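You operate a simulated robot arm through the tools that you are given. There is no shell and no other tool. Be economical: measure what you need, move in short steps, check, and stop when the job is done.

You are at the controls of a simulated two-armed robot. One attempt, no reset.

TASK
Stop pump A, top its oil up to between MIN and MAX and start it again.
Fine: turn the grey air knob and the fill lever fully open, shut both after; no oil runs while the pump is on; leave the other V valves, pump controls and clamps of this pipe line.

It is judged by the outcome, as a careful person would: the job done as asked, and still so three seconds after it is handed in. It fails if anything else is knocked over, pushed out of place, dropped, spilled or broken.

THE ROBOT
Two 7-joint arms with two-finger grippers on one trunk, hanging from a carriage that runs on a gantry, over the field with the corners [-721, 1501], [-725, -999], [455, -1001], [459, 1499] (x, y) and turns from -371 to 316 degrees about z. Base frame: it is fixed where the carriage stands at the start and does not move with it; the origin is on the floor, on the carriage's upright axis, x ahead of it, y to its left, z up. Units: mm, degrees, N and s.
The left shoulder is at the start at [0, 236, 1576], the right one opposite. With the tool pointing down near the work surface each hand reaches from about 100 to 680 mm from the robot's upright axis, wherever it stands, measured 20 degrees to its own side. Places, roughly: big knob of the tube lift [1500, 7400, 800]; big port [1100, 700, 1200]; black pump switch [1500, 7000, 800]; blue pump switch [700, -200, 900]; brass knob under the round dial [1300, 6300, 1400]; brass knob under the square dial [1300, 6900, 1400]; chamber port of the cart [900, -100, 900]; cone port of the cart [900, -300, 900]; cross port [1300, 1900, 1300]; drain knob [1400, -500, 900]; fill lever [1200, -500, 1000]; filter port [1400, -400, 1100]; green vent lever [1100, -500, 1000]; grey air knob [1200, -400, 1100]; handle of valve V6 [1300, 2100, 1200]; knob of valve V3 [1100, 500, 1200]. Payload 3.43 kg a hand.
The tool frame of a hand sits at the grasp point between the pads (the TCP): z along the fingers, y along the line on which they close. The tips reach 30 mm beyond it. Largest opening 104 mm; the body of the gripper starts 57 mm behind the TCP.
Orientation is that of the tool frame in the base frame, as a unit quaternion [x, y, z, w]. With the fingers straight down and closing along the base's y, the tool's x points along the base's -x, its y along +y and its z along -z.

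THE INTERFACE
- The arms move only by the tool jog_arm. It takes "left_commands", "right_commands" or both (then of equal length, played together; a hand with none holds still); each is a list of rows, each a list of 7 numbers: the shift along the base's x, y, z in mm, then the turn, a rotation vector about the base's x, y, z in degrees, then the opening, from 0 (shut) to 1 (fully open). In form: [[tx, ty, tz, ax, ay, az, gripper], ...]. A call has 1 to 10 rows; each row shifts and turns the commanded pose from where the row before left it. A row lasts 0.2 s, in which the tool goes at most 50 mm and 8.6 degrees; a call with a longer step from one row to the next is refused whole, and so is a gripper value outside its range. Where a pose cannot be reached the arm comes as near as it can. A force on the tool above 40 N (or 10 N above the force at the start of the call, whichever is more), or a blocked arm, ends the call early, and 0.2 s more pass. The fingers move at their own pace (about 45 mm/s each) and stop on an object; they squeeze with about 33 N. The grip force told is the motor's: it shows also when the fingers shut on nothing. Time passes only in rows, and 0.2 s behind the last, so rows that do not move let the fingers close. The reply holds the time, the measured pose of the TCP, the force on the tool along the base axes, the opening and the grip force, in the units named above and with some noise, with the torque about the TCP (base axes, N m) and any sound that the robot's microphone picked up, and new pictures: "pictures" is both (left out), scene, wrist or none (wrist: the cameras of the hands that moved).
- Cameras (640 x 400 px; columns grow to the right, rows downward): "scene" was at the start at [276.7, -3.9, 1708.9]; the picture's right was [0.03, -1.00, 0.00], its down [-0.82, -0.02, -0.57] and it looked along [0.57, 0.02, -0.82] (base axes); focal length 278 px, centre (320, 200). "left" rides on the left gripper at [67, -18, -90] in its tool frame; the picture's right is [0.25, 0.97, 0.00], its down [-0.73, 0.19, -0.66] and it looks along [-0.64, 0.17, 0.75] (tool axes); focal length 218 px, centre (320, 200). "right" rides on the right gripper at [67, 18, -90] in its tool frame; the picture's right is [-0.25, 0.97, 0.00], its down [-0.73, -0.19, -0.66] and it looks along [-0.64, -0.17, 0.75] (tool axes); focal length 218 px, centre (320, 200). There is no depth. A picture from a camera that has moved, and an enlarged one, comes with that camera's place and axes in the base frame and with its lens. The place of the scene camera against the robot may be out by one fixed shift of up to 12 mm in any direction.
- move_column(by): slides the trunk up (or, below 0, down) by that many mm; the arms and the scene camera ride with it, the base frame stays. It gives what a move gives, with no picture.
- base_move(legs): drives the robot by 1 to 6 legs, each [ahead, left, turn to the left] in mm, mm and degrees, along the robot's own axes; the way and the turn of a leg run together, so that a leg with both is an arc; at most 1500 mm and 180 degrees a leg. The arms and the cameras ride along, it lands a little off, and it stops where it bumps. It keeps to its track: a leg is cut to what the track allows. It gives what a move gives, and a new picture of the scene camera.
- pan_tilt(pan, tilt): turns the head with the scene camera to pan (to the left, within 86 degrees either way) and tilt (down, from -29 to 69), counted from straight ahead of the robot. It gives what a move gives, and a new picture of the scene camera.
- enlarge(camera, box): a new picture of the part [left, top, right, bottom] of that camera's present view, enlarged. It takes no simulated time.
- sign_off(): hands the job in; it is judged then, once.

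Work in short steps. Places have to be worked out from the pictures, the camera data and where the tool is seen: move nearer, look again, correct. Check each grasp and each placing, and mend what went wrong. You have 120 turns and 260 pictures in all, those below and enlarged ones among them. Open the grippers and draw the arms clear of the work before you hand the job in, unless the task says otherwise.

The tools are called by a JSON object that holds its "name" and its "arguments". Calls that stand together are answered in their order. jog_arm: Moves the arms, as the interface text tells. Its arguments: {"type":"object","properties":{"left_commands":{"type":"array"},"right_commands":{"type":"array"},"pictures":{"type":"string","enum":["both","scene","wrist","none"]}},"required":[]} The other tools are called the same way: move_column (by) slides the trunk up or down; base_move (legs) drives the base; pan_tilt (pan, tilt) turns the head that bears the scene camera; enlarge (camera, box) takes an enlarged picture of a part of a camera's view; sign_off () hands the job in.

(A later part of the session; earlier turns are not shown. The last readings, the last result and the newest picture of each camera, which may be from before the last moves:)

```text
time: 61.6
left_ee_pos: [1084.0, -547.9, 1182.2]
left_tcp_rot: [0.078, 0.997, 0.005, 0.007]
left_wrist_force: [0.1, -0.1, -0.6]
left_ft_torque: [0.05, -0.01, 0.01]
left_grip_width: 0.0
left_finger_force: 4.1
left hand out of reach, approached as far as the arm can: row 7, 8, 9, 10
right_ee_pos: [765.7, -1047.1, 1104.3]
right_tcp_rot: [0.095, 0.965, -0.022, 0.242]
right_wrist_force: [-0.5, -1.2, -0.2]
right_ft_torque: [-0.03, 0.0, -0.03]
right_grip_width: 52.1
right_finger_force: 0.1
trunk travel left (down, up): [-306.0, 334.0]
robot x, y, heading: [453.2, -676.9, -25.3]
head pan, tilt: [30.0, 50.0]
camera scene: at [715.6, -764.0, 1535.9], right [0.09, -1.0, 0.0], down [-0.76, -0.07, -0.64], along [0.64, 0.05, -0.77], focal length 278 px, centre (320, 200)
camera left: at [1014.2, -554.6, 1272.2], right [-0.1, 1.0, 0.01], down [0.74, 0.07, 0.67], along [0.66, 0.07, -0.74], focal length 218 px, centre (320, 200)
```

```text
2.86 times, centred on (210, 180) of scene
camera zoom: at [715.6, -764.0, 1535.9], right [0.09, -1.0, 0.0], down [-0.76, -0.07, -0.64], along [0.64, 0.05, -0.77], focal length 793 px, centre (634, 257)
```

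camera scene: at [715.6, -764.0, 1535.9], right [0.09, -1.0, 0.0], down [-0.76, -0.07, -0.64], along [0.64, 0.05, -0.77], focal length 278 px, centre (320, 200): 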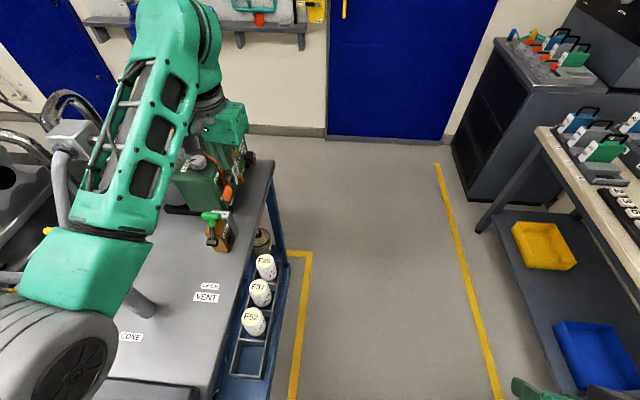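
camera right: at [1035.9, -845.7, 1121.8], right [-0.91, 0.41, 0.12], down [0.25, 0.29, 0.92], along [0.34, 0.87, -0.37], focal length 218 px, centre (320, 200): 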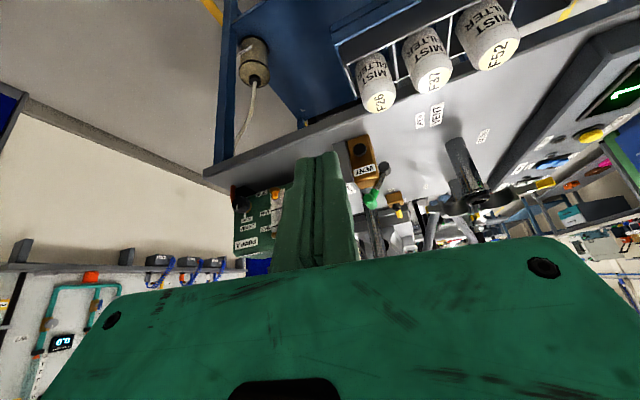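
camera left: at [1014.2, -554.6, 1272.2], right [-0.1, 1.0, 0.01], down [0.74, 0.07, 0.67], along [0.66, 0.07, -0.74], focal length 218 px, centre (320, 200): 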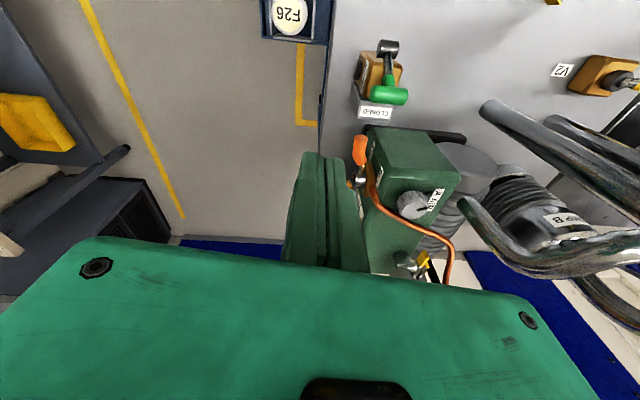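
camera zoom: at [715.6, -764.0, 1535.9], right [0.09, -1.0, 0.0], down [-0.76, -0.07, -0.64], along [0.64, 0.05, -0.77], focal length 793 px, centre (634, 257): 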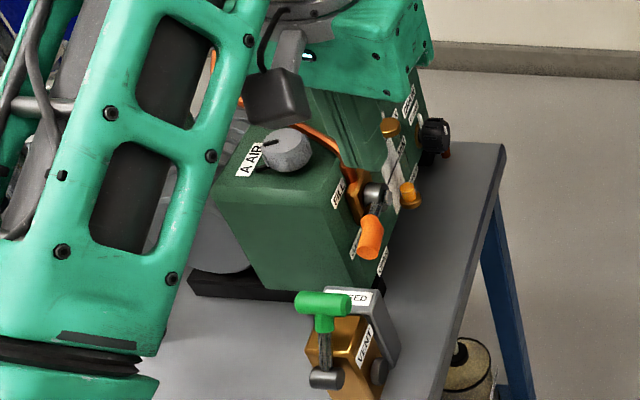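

The knob stays open. I retract the left hand further, then turn the base so the right arm faces the pump's −y side.

{"name": "jog_arm", "arguments": {"left_commands": [[-45, -10, 10, 0, 0, -5, 0], [-45, -10, 10, 0, 0, -5, 0], [-45, -20, 10, 0, 0, -5, 0], [-10, -20, 10, 0, 0, -5, 0], [0, 0, 0, 0, 0, 0, 0]], "pictures": "none"}}

{"name": "pan_tilt", "arguments": {"pan": -25, "tilt": 45}}

```text
refused: row 3 steps farther than a row can; nothing moved
```

```text
time: 62.8
left_ee_pos: [1084.8, -546.8, 1182.8]
left_tcp_rot: [0.079, 0.997, 0.005, 0.007]
left_wrist_force: [-0.8, -0.3, -0.1]
left_ft_torque: [-0.01, 0.02, 0.0]
left_grip_width: 0.0
left_finger_force: 33.4
right_ee_pos: [763.5, -1046.6, 1104.5]
right_tcp_rot: [0.095, 0.966, -0.022, 0.241]
right_wrist_force: [-0.1, -0.2, 0.7]
right_ft_torque: [0.0, -0.04, 0.0]
right_grip_width: 52.0
right_finger_force: 0.0
trunk travel left (down, up): [-306.0, 334.0]
robot x, y, heading: [452.7, -681.5, -25.1]
head pan, tilt: [-25.0, 45.0]
camera scene: at [690.7, -832.6, 1542.7], right [-0.77, -0.64, 0.0], down [-0.45, 0.54, -0.71], along [0.45, -0.54, -0.71], focal length 278 px, centre (320, 200)
```

scene: 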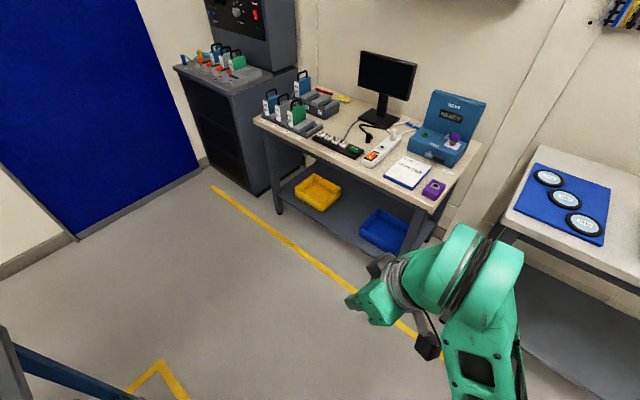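

Same retraction with slightly shorter rows.

{"name": "jog_arm", "arguments": {"left_commands": [[-40, -10, 10, 0, 0, -5, 0], [-40, -10, 10, 0, 0, -5, 0], [-40, -20, 10, 0, 0, -5, 0], [-25, -20, 10, 0, 0, -5, 0], [0, 0, 0, 0, 0, 0, 0]], "pictures": "none"}}

```text
time: 64.0
left_ee_pos: [1066.1, -637.7, 1186.1]
left_tcp_rot: [0.251, 0.968, 0.004, 0.01]
left_wrist_force: [0.2, -0.3, 0.6]
left_ft_torque: [0.01, -0.04, -0.01]
left_grip_width: 0.3
left_finger_force: 33.0
left hand out of reach, approached as far as the arm can: row 1, 2, 3, 4
right_ee_pos: [763.6, -1045.3, 1104.6]
right_tcp_rot: [0.095, 0.966, -0.023, 0.241]
right_wrist_force: [0.3, -0.6, -0.4]
right_ft_torque: [0.01, -0.01, -0.01]
right_grip_width: 51.9
right_finger_force: 0.0
trunk travel left (down, up): [-306.0, 334.0]
robot x, y, heading: [451.2, -681.4, -25.4]
head pan, tilt: [-25.0, 45.0]
```

The left arm won't fold further there, but its present height clears the cart. I shift the base −y by ~110 and turn left 79°.

{"name": "base_move", "arguments": {"legs": [[46, -100, 0], [0, 0, 79]]}}

```text
time: 68.6
left_ee_pos: [531.7, -177.5, 1186.0]
left_tcp_rot: [-0.42, 0.908, 0.009, 0.005]
left_wrist_force: [-0.2, 0.4, -0.7]
left_ft_torque: [-0.01, -0.03, -0.03]
left_grip_width: 0.0
left_finger_force: 32.7
right_ee_pos: [874.4, -553.6, 1105.4]
right_tcp_rot: [-0.539, 0.807, 0.136, 0.201]
right_wrist_force: [-0.3, 1.0, -0.7]
right_ft_torque: [0.03, 0.02, -0.02]
right_grip_width: 52.1
right_finger_force: 0.1
trunk travel left (down, up): [-306.0, 334.0]
robot x, y, heading: [455.3, -784.8, 53.7]
head pan, tilt: [-25.0, 45.0]
camera scene: at [647.5, -593.6, 1542.7], right [0.48, -0.88, 0.0], down [-0.62, -0.34, -0.71], along [0.62, 0.34, -0.71], focal length 278 px, centre (320, 200)
```

scene: 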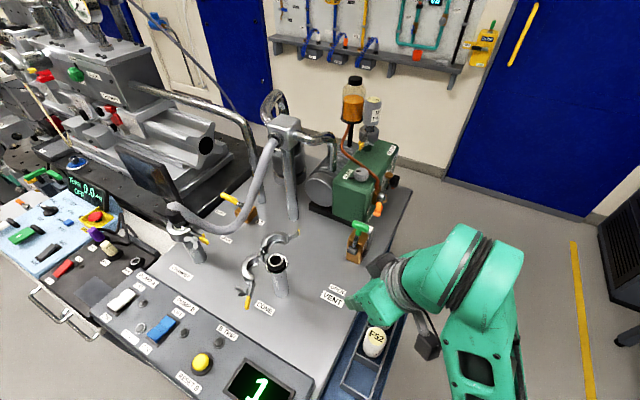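

Right arm is well placed now. I move it to a staging pose off the pump's −y face, turning the fingers to point along +y.

{"name": "jog_arm", "arguments": {"right_commands": [[10, -40, 10, 0, 0, 7.5, 0.4], [20, -40, 10, 0, 0, 7.5, 0.4], [30, -30, 0, 0, 0, 7.5, 0.4], [40, -20, 0, 8, 0, 0, 0.4], [40, -15, -10, 8, 0, 0, 0.4], [40, 0, -20, 8, 0, 0, 0.4], [40, 0, -20, 8, 0, 0, 0.4], [30, 0, -20, 5, 0, 0, 0.4], [0, 0, -20, 0, 0, 0, 0.4], [0, 0, 0, 0, 0, 0, 0.4]]}}

```text
time: 70.8
left_ee_pos: [532.3, -178.3, 1186.5]
left_tcp_rot: [-0.42, 0.908, 0.008, 0.005]
left_wrist_force: [0.1, -0.9, -0.8]
left_ft_torque: [0.01, 0.02, -0.01]
left_grip_width: 0.0
left_finger_force: 33.2
right_ee_pos: [1030.5, -706.2, 1129.8]
right_tcp_rot: [-0.645, 0.646, 0.289, 0.288]
right_wrist_force: [-0.1, -0.7, 0.6]
right_ft_torque: [0.01, 0.02, 0.01]
right_grip_width: 41.5
right_finger_force: 0.1
right hand out of reach, approached as far as the arm can: row 6, 7, 8, 9
trunk travel left (down, up): [-306.0, 334.0]
robot x, y, heading: [452.0, -784.2, 53.3]
head pan, tilt: [-25.0, 45.0]
camera scene: at [647.5, -593.6, 1542.7], right [0.48, -0.88, 0.0], down [-0.62, -0.34, -0.71], along [0.62, 0.34, -0.71], focal length 278 px, centre (320, 200)
camera right: at [1012.6, -817.8, 1138.5], right [-0.97, 0.17, 0.19], down [0.19, 0.0, 0.98], along [0.17, 0.99, -0.03], focal length 218 px, centre (320, 200)
```

scene: 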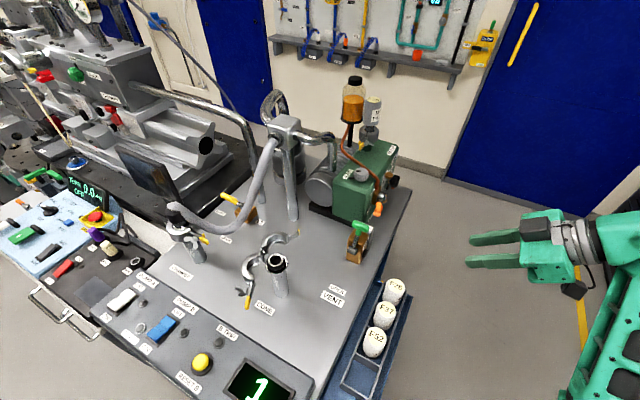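
right: 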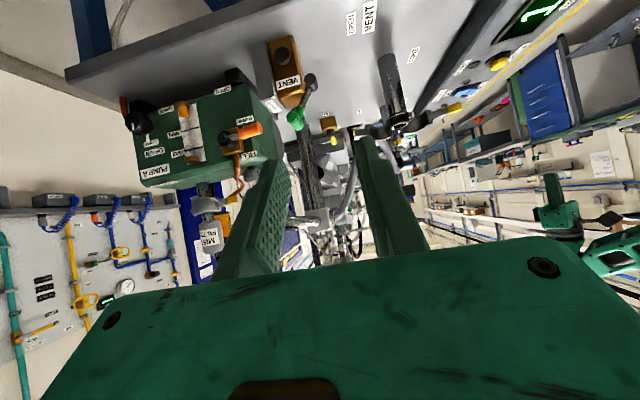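

The wrist pitch is limiting; lowering the trunk should let the forearm lie flatter. I lower it 100 and see.

{"name": "move_column", "arguments": {"by": -100}}

{"name": "jog_arm", "arguments": {"right_commands": [[0, -20, 30, 0, 0, 0, 0.4], [0, 0, 30, 0, 0, 0, 0.4], [30, 0, 0, 6, 0, 0, 0.4], [30, 0, 0, 6, 0, 0, 0.4], [30, 0, 0, 5, 0, 0, 0.4], [0, 0, 0, 0, 0, 0, 0.4]], "left_commands": [[0, 0, 30, 0, 0, 0, 0], [0, 0, 30, 0, 0, 0, 0], [0, 0, 0, 0, 0, 0, 0], [0, 0, 0, 0, 0, 0, 0], [0, 0, 0, 0, 0, 0, 0], [0, 0, 0, 0, 0, 0, 0]], "pictures": "scene"}}

```text
time: 72.1
left_ee_pos: [531.8, -178.3, 1086.8]
left_tcp_rot: [-0.42, 0.907, 0.009, 0.006]
left_wrist_force: [0.2, -0.1, -0.5]
left_ft_torque: [0.03, 0.0, -0.02]
left_grip_width: 0.1
left_finger_force: 32.9
right_ee_pos: [1031.4, -706.6, 1030.3]
right_tcp_rot: [-0.644, 0.646, 0.29, 0.289]
right_wrist_force: [-0.4, -0.2, 0.8]
right_ft_torque: [0.02, 0.0, -0.03]
right_grip_width: 41.7
right_finger_force: 0.0
trunk travel left (down, up): [-206.0, 434.0]
robot x, y, heading: [452.6, -787.2, 53.4]
head pan, tilt: [-25.0, 45.0]
```

```text
time: 73.5
left_ee_pos: [541.0, -159.7, 1101.4]
left_tcp_rot: [-0.42, 0.907, 0.013, 0.01]
left_wrist_force: [1.0, -0.2, -0.4]
left_ft_torque: [0.03, 0.01, 0.0]
left_grip_width: 0.0
left_finger_force: 32.9
left hand out of reach, approached as far as the arm can: row 1, 2
right_ee_pos: [1035.9, -714.9, 1080.7]
right_tcp_rot: [-0.641, 0.645, 0.293, 0.294]
right_wrist_force: [-0.2, 0.1, 0.6]
right_ft_torque: [-0.01, -0.03, 0.02]
right_grip_width: 41.7
right_finger_force: 0.1
right hand out of reach, approached as far as the arm can: row 1, 3, 4, 5
trunk travel left (down, up): [-206.0, 434.0]
robot x, y, heading: [451.3, -786.0, 53.8]
head pan, tilt: [-25.0, 45.0]
camera scene: at [647.5, -593.5, 1442.7], right [0.48, -0.88, 0.0], down [-0.62, -0.34, -0.71], along [0.62, 0.34, -0.71], focal length 278 px, centre (320, 200)
```

scene: 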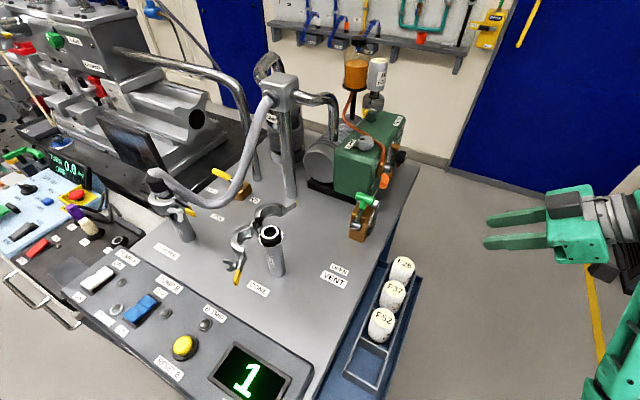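

The limit is the wrist yaw (forearm runs along x while the hand should point along +y). I move the base back in −y so the forearm comes more from behind.

{"name": "base_move", "arguments": {"legs": [[-150, -112, 0]]}}

{"name": "jog_arm", "arguments": {"right_commands": [[20, 20, 0, 0, 0, -5, 0.2], [30, 20, 0, 0, 0, -5, 0], [30, 20, 0, 6, 0, 0, 0], [30, 20, -10, 6, 0, 0, 0], [0, 20, -10, 0, 0, 0, 0], [0, 0, 0, 0, 0, 0, 0]]}}

```text
time: 75.1
left_ee_pos: [541.1, -349.6, 1101.6]
left_tcp_rot: [-0.42, 0.907, 0.012, 0.009]
left_wrist_force: [0.2, 0.7, 0.2]
left_ft_torque: [0.03, -0.01, 0.0]
left_grip_width: 0.1
left_finger_force: 33.0
right_ee_pos: [1035.8, -902.9, 1080.6]
right_tcp_rot: [-0.642, 0.645, 0.293, 0.294]
right_wrist_force: [-0.1, -0.9, 0.5]
right_ft_torque: [-0.01, -0.02, -0.02]
right_grip_width: 41.5
right_finger_force: 0.1
trunk travel left (down, up): [-206.0, 434.0]
robot x, y, heading: [453.3, -975.5, 53.8]
head pan, tilt: [-25.0, 45.0]
camera scene: at [647.0, -782.3, 1442.5], right [0.48, -0.88, 0.0], down [-0.62, -0.34, -0.71], along [0.62, 0.34, -0.71], focal length 278 px, centre (320, 200)
```

scene: 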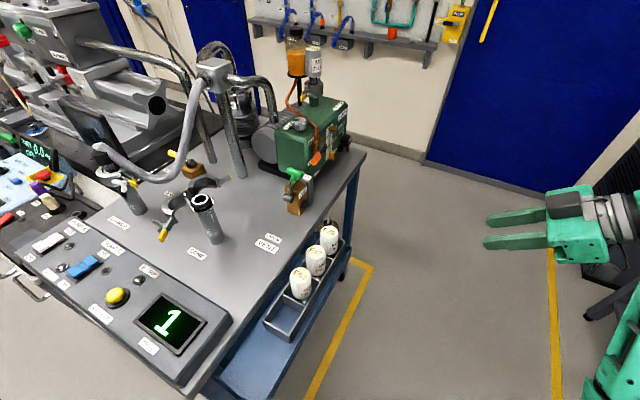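

```text
time: 76.5
left_ee_pos: [541.3, -348.3, 1102.4]
left_tcp_rot: [-0.42, 0.908, 0.012, 0.009]
left_wrist_force: [-0.2, -1.1, 0.7]
left_ft_torque: [-0.01, 0.02, 0.03]
left_grip_width: 0.0
left_finger_force: 32.9
right_ee_pos: [1056.2, -857.0, 1093.6]
right_tcp_rot: [-0.593, 0.691, 0.269, 0.313]
right_wrist_force: [1.3, -0.6, 0.7]
right_ft_torque: [0.01, -0.01, 0.01]
right_grip_width: 0.0
right_finger_force: 32.8
right hand out of reach, approached as far as the arm can: row 1, 2, 3, 4, 5
trunk travel left (down, up): [-206.0, 434.0]
robot x, y, heading: [448.7, -978.2, 53.7]
head pan, tilt: [-25.0, 45.0]
camera scene: at [647.2, -782.1, 1442.6], right [0.48, -0.88, 0.0], down [-0.62, -0.34, -0.71], along [0.62, 0.34, -0.71], focal length 278 px, centre (320, 200)
camera right: at [1024.3, -964.4, 1100.6], right [-0.93, 0.31, 0.19], down [0.19, -0.04, 0.98], along [0.31, 0.95, -0.02], focal length 218 px, centre (320, 200)
```

scene: 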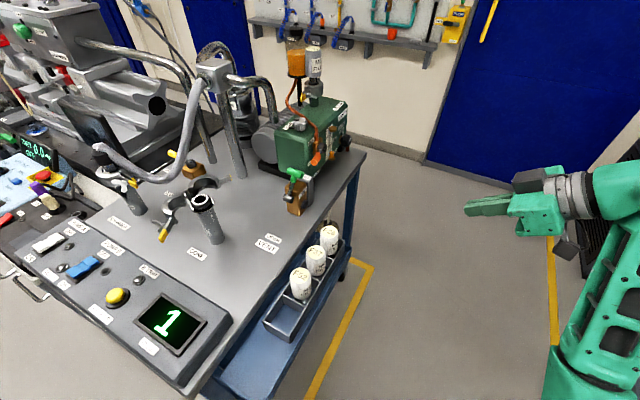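
right: 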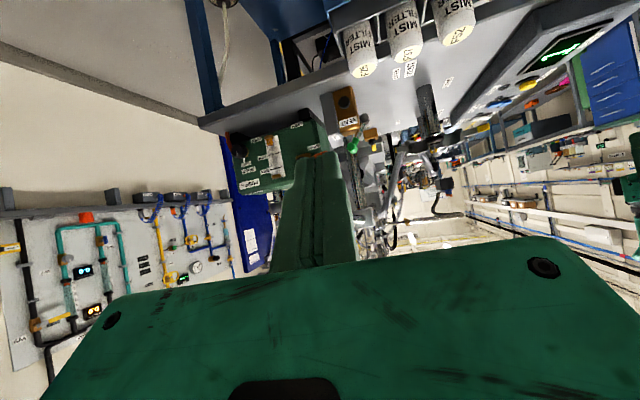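

The pitch seems to be the culprit. I ease the tilt by ~15° and extend the hand toward the lever to see if it then follows.

{"name": "jog_arm", "arguments": {"right_commands": [[10, 20, -10, -8, 2, 0, 0], [20, 30, -10, -8, 2, 0, 0], [20, 40, -10, 0, 0, 0, 0], [20, 40, -10, 0, 0, 0, 0], [10, 40, 0, 0, 0, 0, 0], [0, 0, 0, 0, 0, 0, 0]]}}

```text
time: 77.9
left_ee_pos: [540.3, -348.9, 1101.0]
left_tcp_rot: [-0.42, 0.907, 0.011, 0.009]
left_wrist_force: [0.7, -0.2, -0.1]
left_ft_torque: [0.03, 0.01, 0.0]
left_grip_width: 0.3
left_finger_force: 33.4
right_ee_pos: [1138.0, -685.8, 1051.4]
right_tcp_rot: [-0.622, 0.732, 0.192, 0.204]
right_wrist_force: [-0.4, -0.1, 0.1]
right_ft_torque: [0.02, 0.02, -0.02]
right_grip_width: 0.0
right_finger_force: 33.1
trunk travel left (down, up): [-206.0, 434.0]
robot x, y, heading: [452.8, -971.0, 53.8]
head pan, tilt: [-25.0, 45.0]
camera scene: at [646.9, -782.2, 1442.5], right [0.48, -0.88, 0.0], down [-0.62, -0.34, -0.71], along [0.62, 0.34, -0.71], focal length 278 px, centre (320, 200)
camera right: at [1106.2, -786.9, 1091.4], right [-0.92, 0.36, 0.16], down [0.25, 0.23, 0.94], along [0.3, 0.91, -0.3], focal length 218 px, centre (320, 200)
```

scene: 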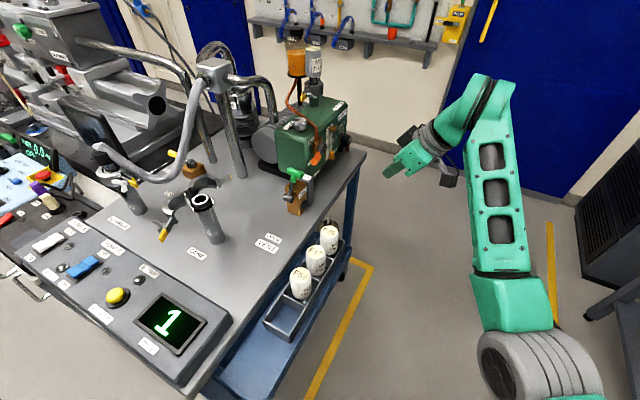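
right: 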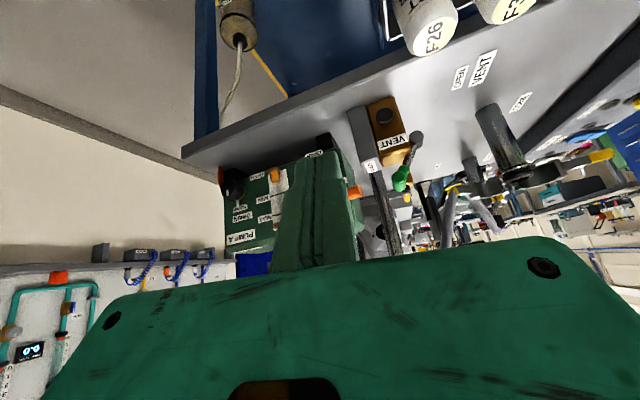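

It follows now. I check the lever and glass in both cameras, and add tilt at this extended position.

{"name": "jog_arm", "arguments": {"right_commands": [[0, 0, -10, 7, -1, 0, 0], [0, 0, -10, 7, -1, 0, 0], [0, 0, -10, 7, -1, 0, 0], [0, 0, 0, 0, 0, 0, 0]], "pictures": "wrist"}}

{"name": "enlarge", "arguments": {"camera": "scene", "box": [270, 90, 370, 190]}}

```text
time: 78.9
left_ee_pos: [542.7, -347.8, 1102.6]
left_tcp_rot: [-0.42, 0.907, 0.012, 0.01]
left_wrist_force: [0.0, -0.2, -0.4]
left_ft_torque: [-0.01, -0.01, 0.0]
left_grip_width: 0.0
left_finger_force: 33.3
right_ee_pos: [1119.8, -692.6, 1057.5]
right_tcp_rot: [-0.606, 0.715, 0.234, 0.26]
right_wrist_force: [0.0, -0.2, -0.5]
right_ft_torque: [-0.01, 0.03, 0.03]
right_grip_width: 0.0
right_finger_force: 33.2
right hand out of reach, approached as far as the arm can: row 1, 2, 3
trunk travel left (down, up): [-206.0, 434.0]
robot x, y, heading: [452.4, -978.1, 53.6]
head pan, tilt: [-25.0, 45.0]
camera right: at [1086.8, -798.1, 1081.1], right [-0.92, 0.34, 0.18], down [0.23, 0.09, 0.97], along [0.31, 0.94, -0.16], focal length 218 px, centre (320, 200)
```

right: 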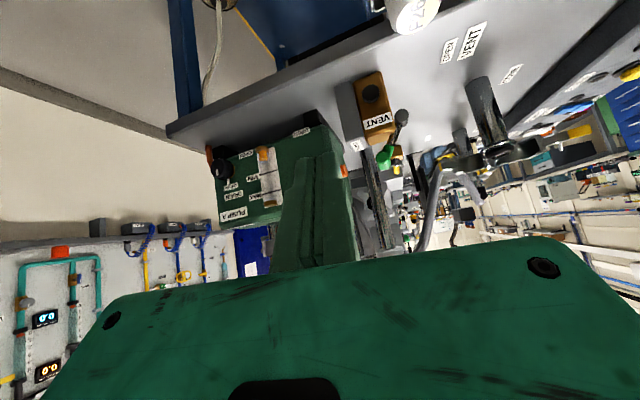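

```text
4.00 times, centred on (320, 140) of scene
camera zoom: at [647.1, -781.7, 1442.7], right [0.48, -0.88, 0.0], down [-0.62, -0.34, -0.71], along [0.62, 0.34, -0.71], focal length 1111 px, centre (320, 440)
```

zoom: 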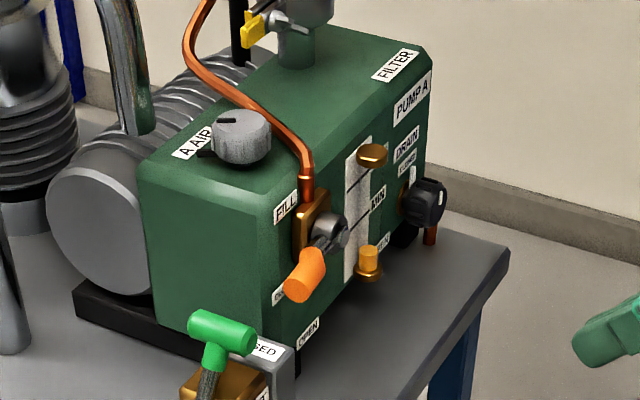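

The view from the scene camera onto lever and glass is excellent (only a little oil, far below MIN). Tilt is limited to ~40°; I open the gripper to see the lever between the fingers for an exact fix.

{"name": "jog_arm", "arguments": {"right_commands": [[0, 0, 0, 0, 0, 0, 1], [0, 0, 0, 0, 0, 0, 1], [0, 0, 0, 0, 0, 0, 1], [0, 0, 0, 0, 0, 0, 1], [0, 0, 0, 0, 0, 0, 1]], "pictures": "none"}}

{"name": "enlarge", "arguments": {"camera": "right", "box": [200, 110, 400, 235]}}

```text
time: 80.1
left_ee_pos: [541.4, -346.4, 1101.9]
left_tcp_rot: [-0.42, 0.907, 0.012, 0.009]
left_wrist_force: [0.4, -0.6, 0.2]
left_ft_torque: [0.01, -0.01, 0.02]
left_grip_width: 0.1
left_finger_force: 32.8
right_ee_pos: [1119.8, -693.3, 1057.3]
right_tcp_rot: [-0.606, 0.715, 0.234, 0.259]
right_wrist_force: [0.2, 0.8, 0.2]
right_ft_torque: [0.0, 0.03, 0.03]
right_grip_width: 103.8
right_finger_force: 0.0
trunk travel left (down, up): [-206.0, 434.0]
robot x, y, heading: [452.2, -972.9, 53.7]
head pan, tilt: [-25.0, 45.0]
```

```text
3.20 times, centred on (300, 172) of right
camera zoom: at [1086.7, -798.1, 1080.6], right [-0.92, 0.34, 0.18], down [0.23, 0.09, 0.97], along [0.31, 0.94, -0.16], focal length 698 px, centre (384, 288)
```

zoom: 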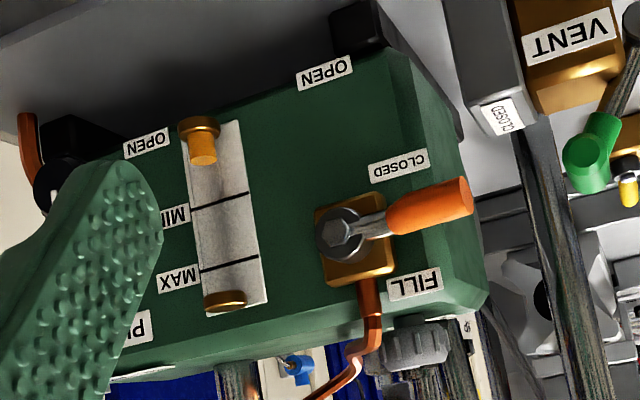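

Triangulated: lever hub ≈(1214,-469,992), grip from (1181,-485,996) to tip (1138,-511,1002), i.e. grip centre ≈(1159,-498,999); open position of it ≈(1207,-498,937). I'll grip it between the fingers, starting with the hand rolled 84° and unrolling along the arc. First I test the roll here.

{"name": "jog_arm", "arguments": {"right_commands": [[0, 0, 0, 0.73, 5.45, -6.36, 0.45], [0, 0, 0, 0.73, 5.45, -6.36, 0.45], [0, 0, 0, 0.73, 5.45, -6.36, 0.45], [0, 0, 0, 0.73, 5.45, -6.36, 0.45], [0, 0, 0, 0.73, 5.45, -6.36, 0.45], [0, 0, 0, 0.73, 5.45, -6.36, 0.45], [0, 0, 0, 0.73, 5.45, -6.36, 0.45], [0, 0, 0, 0.73, 5.45, -6.36, 0.45], [0, 0, 0, 0.73, 5.45, -6.36, 0.45], [0, 0, 0, 0.73, 5.45, -6.36, 0.45]]}}

```text
time: 82.3
left_ee_pos: [540.3, -348.4, 1103.8]
left_tcp_rot: [-0.42, 0.907, 0.012, 0.009]
left_wrist_force: [0.2, 0.2, -0.5]
left_ft_torque: [0.04, -0.03, 0.01]
left_grip_width: 0.2
left_finger_force: 33.1
right_ee_pos: [1119.7, -692.0, 1056.0]
right_tcp_rot: [-0.063, 0.935, 0.341, 0.069]
right_wrist_force: [0.4, 0.2, -1.1]
right_ft_torque: [0.01, -0.01, 0.01]
right_grip_width: 46.9
right_finger_force: 0.1
right hand out of reach, approached as far as the arm can: row 9, 10
trunk travel left (down, up): [-206.0, 434.0]
robot x, y, heading: [454.5, -973.4, 53.5]
head pan, tilt: [-25.0, 45.0]
camera scene: at [646.9, -781.9, 1442.6], right [0.48, -0.88, 0.0], down [-0.62, -0.34, -0.71], along [0.62, 0.34, -0.71], focal length 278 px, centre (320, 200)
camera right: at [1043.8, -742.4, 1123.8], right [0.09, 0.75, 0.65], down [0.69, -0.52, 0.5], along [0.72, 0.41, -0.57], focal length 218 px, centre (320, 200)
```

scene: 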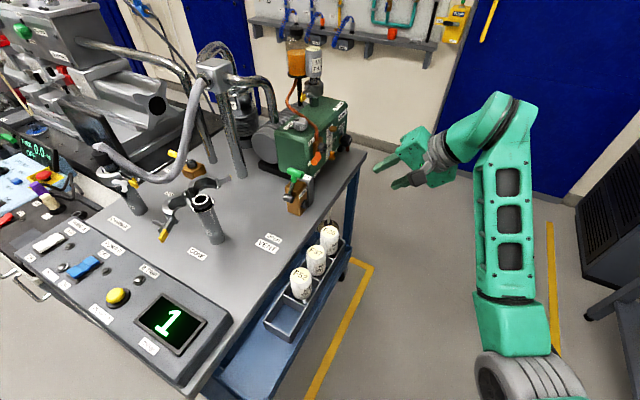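
right: 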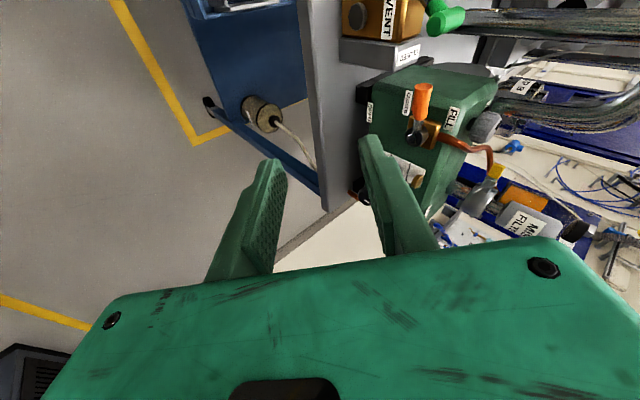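

The roll works. I move to a stand-off about 85 mm back along the finger direction and check.

{"name": "jog_arm", "arguments": {"right_commands": [[8, 33, 5, 0, 0, 0, 0.45], [8, 33, 5, 0, 0, 0, 0.45], [8, 33, 5, 0, 0, 0, 0.45], [6, 33, 4, 0, 0, 0, 0.45], [0, 0, 0, 0, 0, 0, 0.45]]}}

{"name": "enlarge", "arguments": {"camera": "right", "box": [240, 40, 500, 200]}}

{"name": "enlarge", "arguments": {"camera": "scene", "box": [270, 90, 400, 200]}}

```text
time: 83.5
left_ee_pos: [541.6, -348.2, 1103.1]
left_tcp_rot: [-0.421, 0.907, 0.012, 0.01]
left_wrist_force: [0.5, -0.1, -0.2]
left_ft_torque: [-0.01, -0.03, 0.01]
left_grip_width: 0.0
left_finger_force: 33.3
right_ee_pos: [1117.2, -675.5, 1099.7]
right_tcp_rot: [-0.064, 0.935, 0.34, 0.069]
right_wrist_force: [0.5, 0.7, -0.4]
right_ft_torque: [0.0, 0.0, -0.03]
right_grip_width: 46.7
right_finger_force: 0.1
right hand out of reach, approached as far as the arm can: row 1, 2, 3, 4
trunk travel left (down, up): [-206.0, 434.0]
robot x, y, heading: [455.1, -976.0, 53.7]
head pan, tilt: [-25.0, 45.0]
camera scene: at [647.3, -781.6, 1442.8], right [0.48, -0.88, 0.0], down [-0.62, -0.34, -0.71], along [0.62, 0.34, -0.71], focal length 278 px, centre (320, 200)
camera right: at [1042.0, -724.5, 1167.2], right [0.09, 0.75, 0.65], down [0.69, -0.52, 0.5], along [0.72, 0.41, -0.57], focal length 218 px, centre (320, 200)
```

scene: 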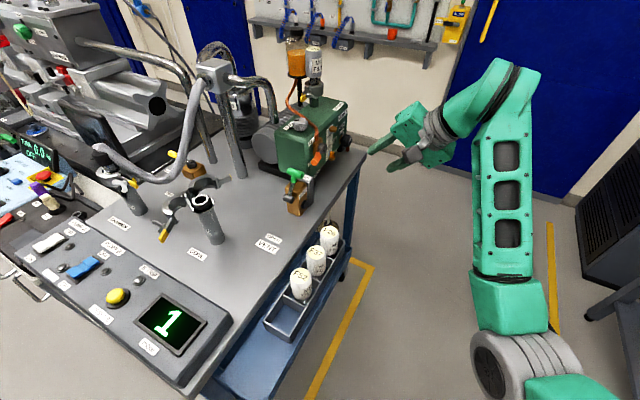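
right: 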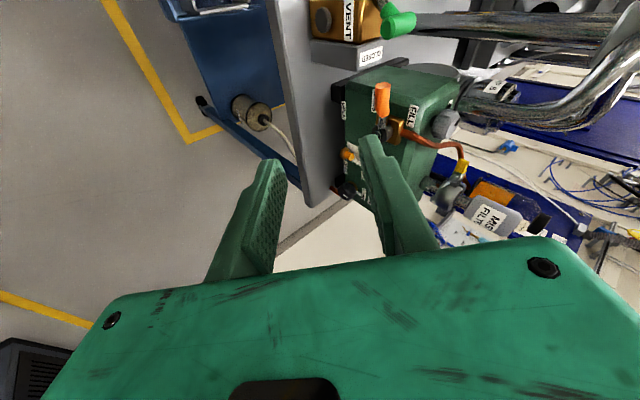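

```text
2.46 times, centred on (370, 120) of right
camera zoom: at [1042.0, -724.5, 1167.2], right [0.09, 0.75, 0.65], down [0.69, -0.52, 0.5], along [0.72, 0.41, -0.57], focal length 537 px, centre (197, 397)
```

zoom: 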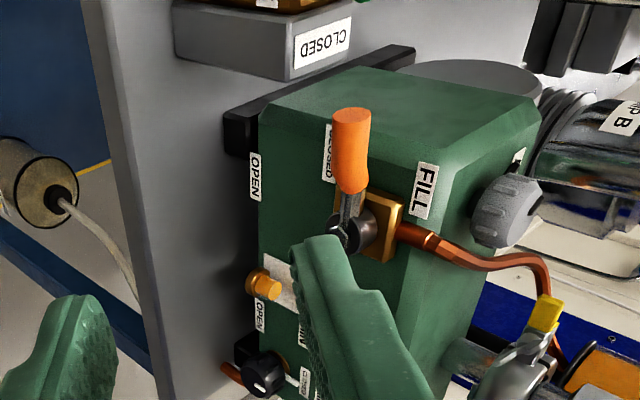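

```text
3.64 times, centred on (335, 145) of scene
camera zoom: at [647.3, -781.6, 1442.8], right [0.48, -0.88, 0.0], down [-0.62, -0.34, -0.71], along [0.62, 0.34, -0.71], focal length 1010 px, centre (266, 400)
```

zoom: 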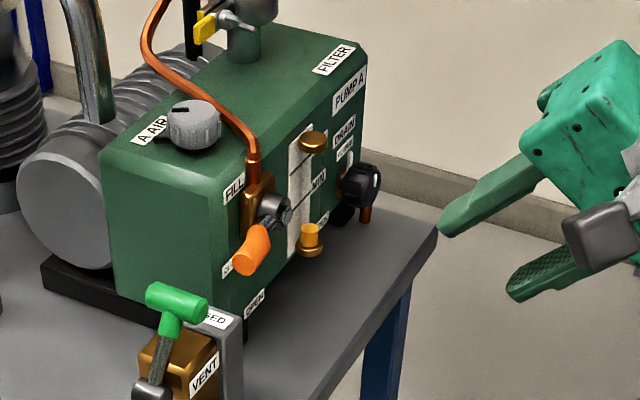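

Reach is again held by the pitch. A steeper hand (tilt ~24°) is also fine for this grip, so I reduce the tilt by 17° and approach again.

{"name": "jog_arm", "arguments": {"right_commands": [[0, 10, 0, -8.3, 1, 0, 0.45], [5, 20, 0, -8.3, 1, 0, 0.45], [10, 30, 0, 0, 0, 0, 0.45], [10, 30, -10, 0, 0, 0, 0.45], [10, 30, -10, 0, 0, 0, 0.45], [0, 0, 0, 0, 0, 0, 0.45]]}}

```text
time: 84.9
left_ee_pos: [542.5, -348.0, 1102.5]
left_tcp_rot: [-0.421, 0.907, 0.012, 0.009]
left_wrist_force: [0.5, -0.5, -0.3]
left_ft_torque: [-0.04, -0.01, 0.03]
left_grip_width: 0.1
left_finger_force: 33.2
right_ee_pos: [1138.8, -596.0, 1093.7]
right_tcp_rot: [-0.067, 0.976, 0.204, 0.044]
right_wrist_force: [0.3, 0.0, -0.2]
right_ft_torque: [0.02, -0.02, 0.01]
right_grip_width: 47.0
right_finger_force: 0.0
right hand out of reach, approached as far as the arm can: row 4, 5
trunk travel left (down, up): [-206.0, 434.0]
robot x, y, heading: [452.7, -979.4, 53.8]
head pan, tilt: [-25.0, 45.0]
camera scene: at [647.0, -781.7, 1442.7], right [0.48, -0.88, 0.0], down [-0.62, -0.34, -0.71], along [0.62, 0.34, -0.71], focal length 278 px, centre (320, 200)
camera right: at [1064.8, -623.4, 1174.2], right [0.11, 0.91, 0.41], down [0.71, -0.36, 0.61], along [0.69, 0.22, -0.68], focal length 218 px, centre (320, 200)
```

scene: 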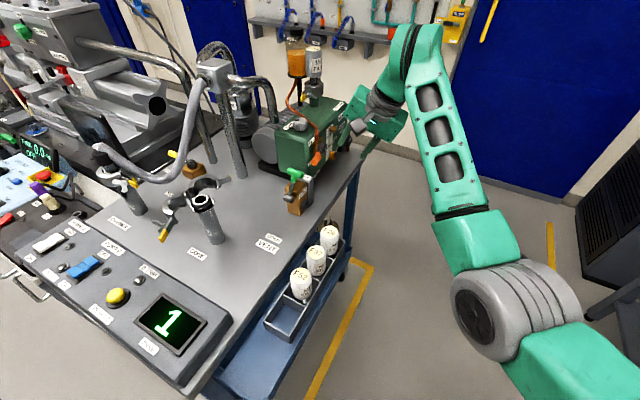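
right: 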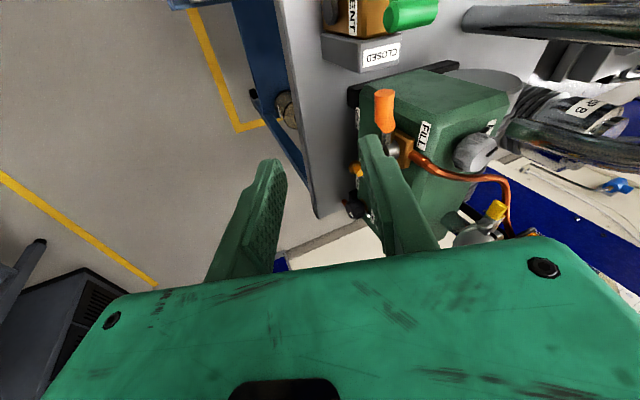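

Reach is by distance now (shoulder too far back). I retract the hand and bring the base to about (455,-810) with heading 65°, nearer to the lever.

{"name": "jog_arm", "arguments": {"right_commands": [[-10, -35, 5, 0, 0, 0, 0.45], [-19, -38, 5, 0, 0, 0, 0.45], [-19, -38, 5, 0, 0, 0, 0.45], [-19, -38, 0, 0, 0, 0, 0.45], [-19, -38, 0, 0, 0, 0, 0.45], [-19, -38, 0, 0, 0, 0, 0.45], [-19, -38, 0, 0, 0, 0, 0.45]], "pictures": "none"}}

```text
time: 86.5
left_ee_pos: [541.5, -348.1, 1101.8]
left_tcp_rot: [-0.42, 0.907, 0.012, 0.009]
left_wrist_force: [0.3, -0.7, 0.5]
left_ft_torque: [-0.03, -0.05, 0.03]
left_grip_width: 0.1
left_finger_force: 32.9
right_ee_pos: [1027.9, -843.8, 1085.3]
right_tcp_rot: [-0.066, 0.976, 0.203, 0.044]
right_wrist_force: [0.3, -0.2, 0.1]
right_ft_torque: [0.02, 0.01, -0.02]
right_grip_width: 46.7
right_finger_force: 0.2
right hand out of reach, approached as far as the arm can: row 7
trunk travel left (down, up): [-206.0, 434.0]
robot x, y, heading: [450.0, -975.3, 53.7]
head pan, tilt: [-25.0, 45.0]
```

{"name": "base_move", "arguments": {"legs": [[136, 99, 0], [0, 0, 11]]}}

{"name": "pan_tilt", "arguments": {"pan": -35, "tilt": 38}}

```text
time: 88.7
left_ee_pos: [422.5, -173.3, 1102.0]
left_tcp_rot: [-0.505, 0.863, 0.013, 0.008]
left_wrist_force: [-0.9, 0.2, -0.1]
left_ft_torque: [-0.03, -0.03, -0.02]
left_grip_width: 0.1
left_finger_force: 32.8
right_ee_pos: [994.1, -566.2, 1085.8]
right_tcp_rot: [-0.159, 0.965, 0.209, 0.025]
right_wrist_force: [0.4, -0.4, -0.3]
right_ft_torque: [0.0, 0.02, 0.0]
right_grip_width: 46.8
right_finger_force: 0.0
trunk travel left (down, up): [-206.0, 434.0]
robot x, y, heading: [451.6, -805.8, 64.6]
head pan, tilt: [-25.0, 45.0]
camera scene: at [606.0, -580.4, 1442.7], right [0.64, -0.77, 0.0], down [-0.55, -0.45, -0.71], along [0.55, 0.45, -0.71], focal length 278 px, centre (320, 200)
```

scene: 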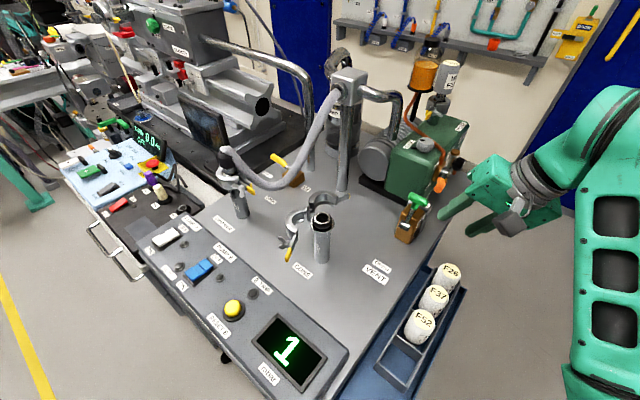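

```text
time: 89.4
left_ee_pos: [422.0, -173.0, 1102.5]
left_tcp_rot: [-0.504, 0.863, 0.013, 0.008]
left_wrist_force: [-0.3, 0.3, -1.1]
left_ft_torque: [-0.01, 0.0, 0.03]
left_grip_width: 0.0
left_finger_force: 32.4
right_ee_pos: [994.7, -566.1, 1086.4]
right_tcp_rot: [-0.159, 0.965, 0.208, 0.026]
right_wrist_force: [-0.1, -0.3, 0.0]
right_ft_torque: [0.0, 0.02, -0.02]
right_grip_width: 46.9
right_finger_force: 0.0
trunk travel left (down, up): [-206.0, 434.0]
robot x, y, heading: [453.4, -806.1, 64.9]
head pan, tilt: [-35.0, 38.0]
camera scene: at [618.5, -589.6, 1452.9], right [0.49, -0.87, 0.0], down [-0.54, -0.3, -0.79], along [0.69, 0.39, -0.62], focal length 278 px, centre (320, 200)
```

scene: 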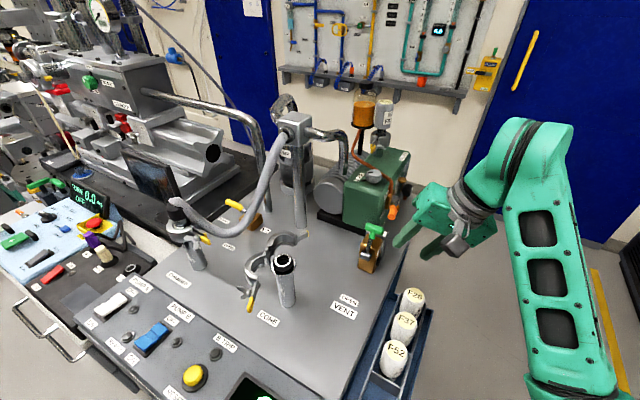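

Orientation is good: the closing axis is perpendicular to the lever. I go to the stand-off ≈(1160,-530,1070).

{"name": "jog_arm", "arguments": {"right_commands": [[40, -10, 5, 0, 0, 0, 0.45], [42, -10, 0, 0, 0, 0, 0.45], [42, 0, 0, 0, 0, 0, 0.45], [41, 5, 0, 0, 0, 0, 0.45], [0, 25, -8, 0, 0, 0, 0.45], [0, 26, -8, 0, 0, 0, 0.45], [0, 0, 0, 0, 0, 0, 0.45]]}}

{"name": "enlarge", "arguments": {"camera": "right", "box": [240, 40, 500, 200]}}

{"name": "enlarge", "arguments": {"camera": "scene", "box": [340, 130, 460, 230]}}

```text
time: 91.0
left_ee_pos: [421.4, -174.2, 1102.1]
left_tcp_rot: [-0.504, 0.864, 0.013, 0.008]
left_wrist_force: [-0.2, 0.5, 0.4]
left_ft_torque: [0.02, 0.01, 0.0]
left_grip_width: 0.0
left_finger_force: 33.1
right_ee_pos: [1159.3, -532.0, 1075.0]
right_tcp_rot: [-0.159, 0.965, 0.208, 0.026]
right_wrist_force: [-0.2, 0.3, 0.8]
right_ft_torque: [0.04, 0.01, 0.01]
right_grip_width: 46.8
right_finger_force: 0.0
trunk travel left (down, up): [-206.0, 434.0]
robot x, y, heading: [452.8, -808.0, 64.4]
head pan, tilt: [-35.0, 38.0]
camera scene: at [618.4, -589.9, 1452.8], right [0.49, -0.87, 0.0], down [-0.54, -0.3, -0.79], along [0.69, 0.39, -0.62], focal length 278 px, centre (320, 200)
camera right: at [1091.8, -573.3, 1154.8], right [-0.07, 0.91, 0.41], down [0.76, -0.22, 0.61], along [0.64, 0.35, -0.68], focal length 218 px, centre (320, 200)
```

scene: 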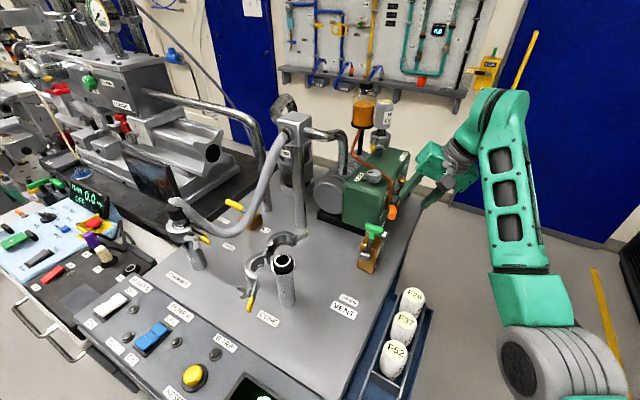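
right: 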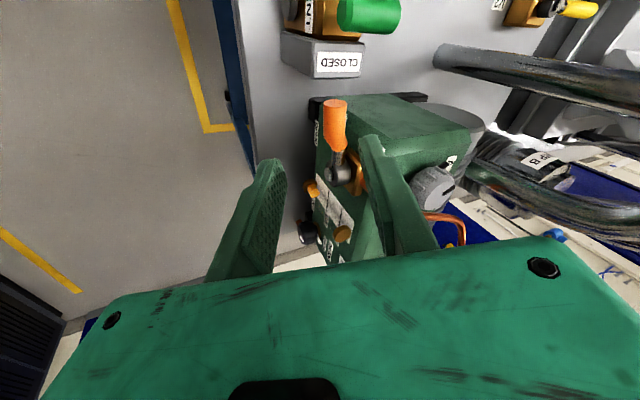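

```text
2.46 times, centred on (370, 120) of right
camera zoom: at [1091.8, -573.3, 1154.8], right [-0.07, 0.91, 0.41], down [0.76, -0.22, 0.61], along [0.64, 0.35, -0.68], focal length 537 px, centre (197, 397)
```

zoom: 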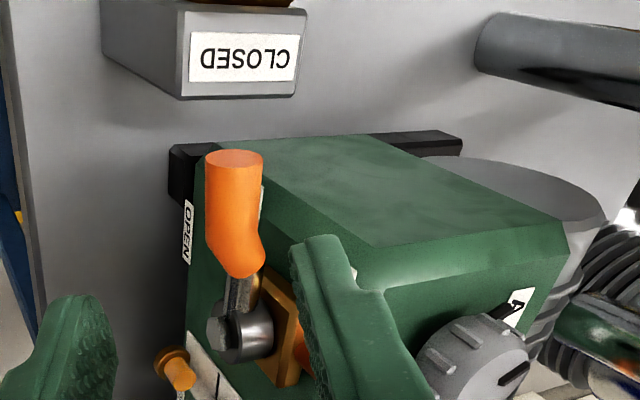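

```text
4.00 times, centred on (400, 180) of scene
camera zoom: at [618.4, -589.9, 1452.8], right [0.49, -0.87, 0.0], down [-0.54, -0.3, -0.79], along [0.69, 0.39, -0.62], focal length 1111 px, centre (0, 280)
```

zoom: 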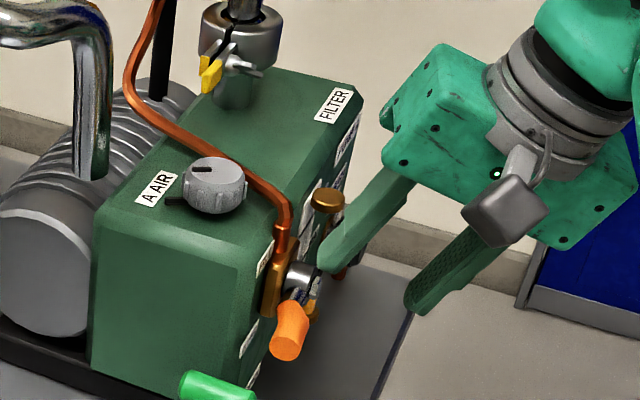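

Refined grip centre ≈(1158,-486,996). I narrow the opening slightly and approach along the finger direction, checking before closing.

{"name": "jog_arm", "arguments": {"right_commands": [[0, 13, -8, 0, 0, 0, 0.38], [0, 10, -20, 0, 0, 0, 0.38], [0, 10, -20, 0, 0, 0, 0.38], [0, 6, -12, 0, 0, 0, 0.38], [0, 0, 0, 0, 0, 0, 0.38]]}}

{"name": "enlarge", "arguments": {"camera": "right", "box": [240, 80, 440, 205]}}

{"name": "enlarge", "arguments": {"camera": "scene", "box": [340, 150, 460, 250]}}

```text
time: 92.2
left_ee_pos: [420.8, -173.3, 1102.0]
left_tcp_rot: [-0.505, 0.863, 0.014, 0.009]
left_wrist_force: [1.3, 0.6, 0.0]
left_ft_torque: [0.01, 0.02, 0.01]
left_grip_width: 0.0
left_finger_force: 32.7
right_ee_pos: [1158.9, -490.8, 1015.1]
right_tcp_rot: [-0.158, 0.965, 0.208, 0.024]
right_wrist_force: [0.6, 0.6, -0.8]
right_ft_torque: [-0.01, 0.01, 0.01]
right_grip_width: 39.5
right_finger_force: 0.2
trunk travel left (down, up): [-206.0, 434.0]
robot x, y, heading: [452.7, -809.9, 64.6]
head pan, tilt: [-35.0, 38.0]
camera scene: at [618.6, -589.6, 1452.9], right [0.49, -0.87, 0.0], down [-0.54, -0.3, -0.79], along [0.69, 0.39, -0.62], focal length 278 px, centre (320, 200)
camera right: at [1092.0, -533.3, 1095.5], right [-0.07, 0.91, 0.41], down [0.76, -0.22, 0.61], along [0.64, 0.35, -0.68], focal length 218 px, centre (320, 200)
```

scene: 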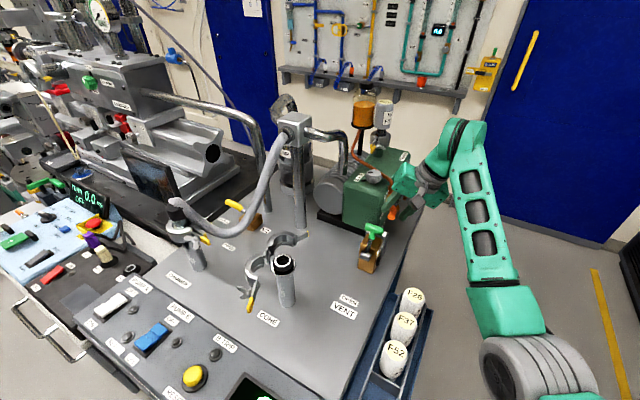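
right: 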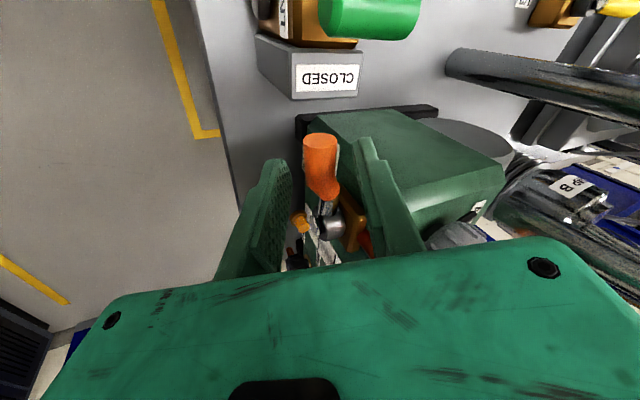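

```text
3.20 times, centred on (340, 142) of right
camera zoom: at [1092.0, -533.3, 1095.5], right [-0.07, 0.91, 0.41], down [0.76, -0.22, 0.61], along [0.64, 0.35, -0.68], focal length 698 px, centre (256, 384)
```

zoom: 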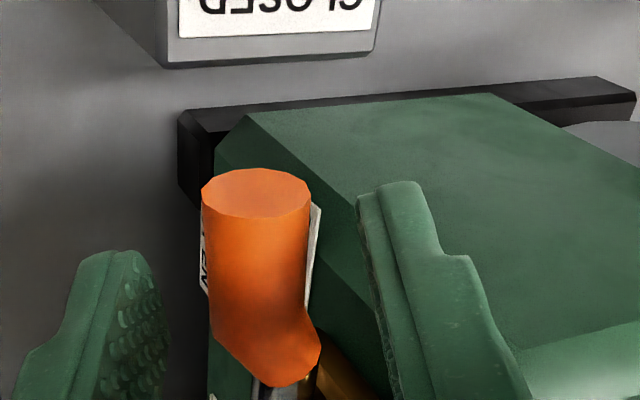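

```text
4.00 times, centred on (400, 200) of scene
camera zoom: at [618.6, -589.6, 1452.9], right [0.49, -0.87, 0.0], down [-0.54, -0.3, -0.79], along [0.69, 0.39, -0.62], focal length 1111 px, centre (0, 200)
```

zoom: 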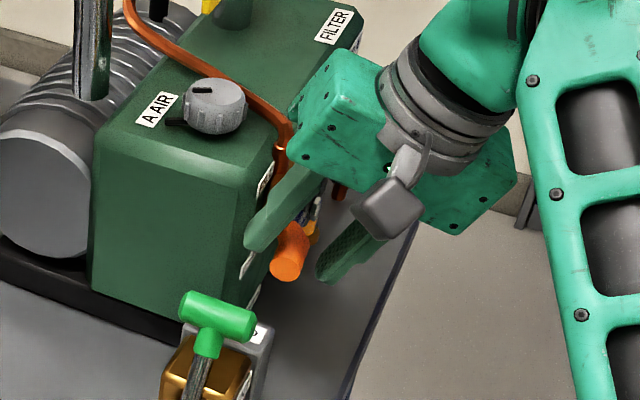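

The grip lies centred between the fingers. I go a little deeper and close on it.

{"name": "jog_arm", "arguments": {"right_commands": [[0, 3, -9, 0, 0, 0, 0.38], [0, 0, 0, 0, 0, 0, 0.2], [0, 0, 0, 0, 0, 0, 0.1], [0, 0, 0, 0, 0, 0, 0.05]], "pictures": "wrist"}}

```text
time: 93.2
left_ee_pos: [420.9, -173.2, 1102.4]
left_tcp_rot: [-0.505, 0.863, 0.012, 0.009]
left_wrist_force: [-0.7, 0.0, 0.1]
left_ft_torque: [-0.02, -0.01, 0.02]
left_grip_width: 0.0
left_finger_force: 32.6
right_ee_pos: [1158.3, -490.4, 1005.7]
right_tcp_rot: [-0.158, 0.965, 0.208, 0.025]
right_wrist_force: [0.8, -0.6, -3.6]
right_ft_torque: [0.08, 0.17, -0.78]
right_grip_width: 25.0
right_finger_force: 44.7
trunk travel left (down, up): [-206.0, 434.0]
robot x, y, heading: [453.7, -806.3, 64.5]
head pan, tilt: [-35.0, 38.0]
camera right: at [1091.7, -530.5, 1086.1], right [-0.06, 0.91, 0.41], down [0.76, -0.22, 0.61], along [0.64, 0.35, -0.68], focal length 218 px, centre (320, 200)
```

right: 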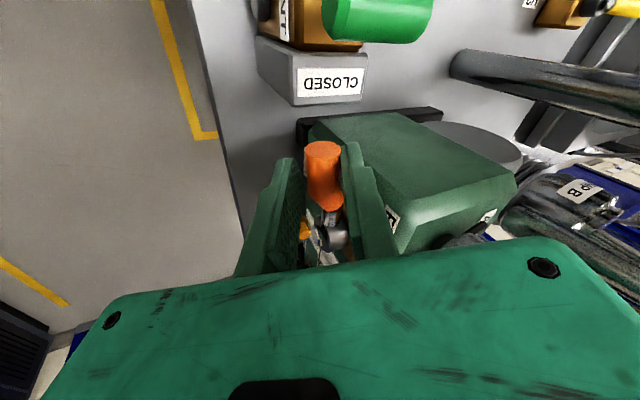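

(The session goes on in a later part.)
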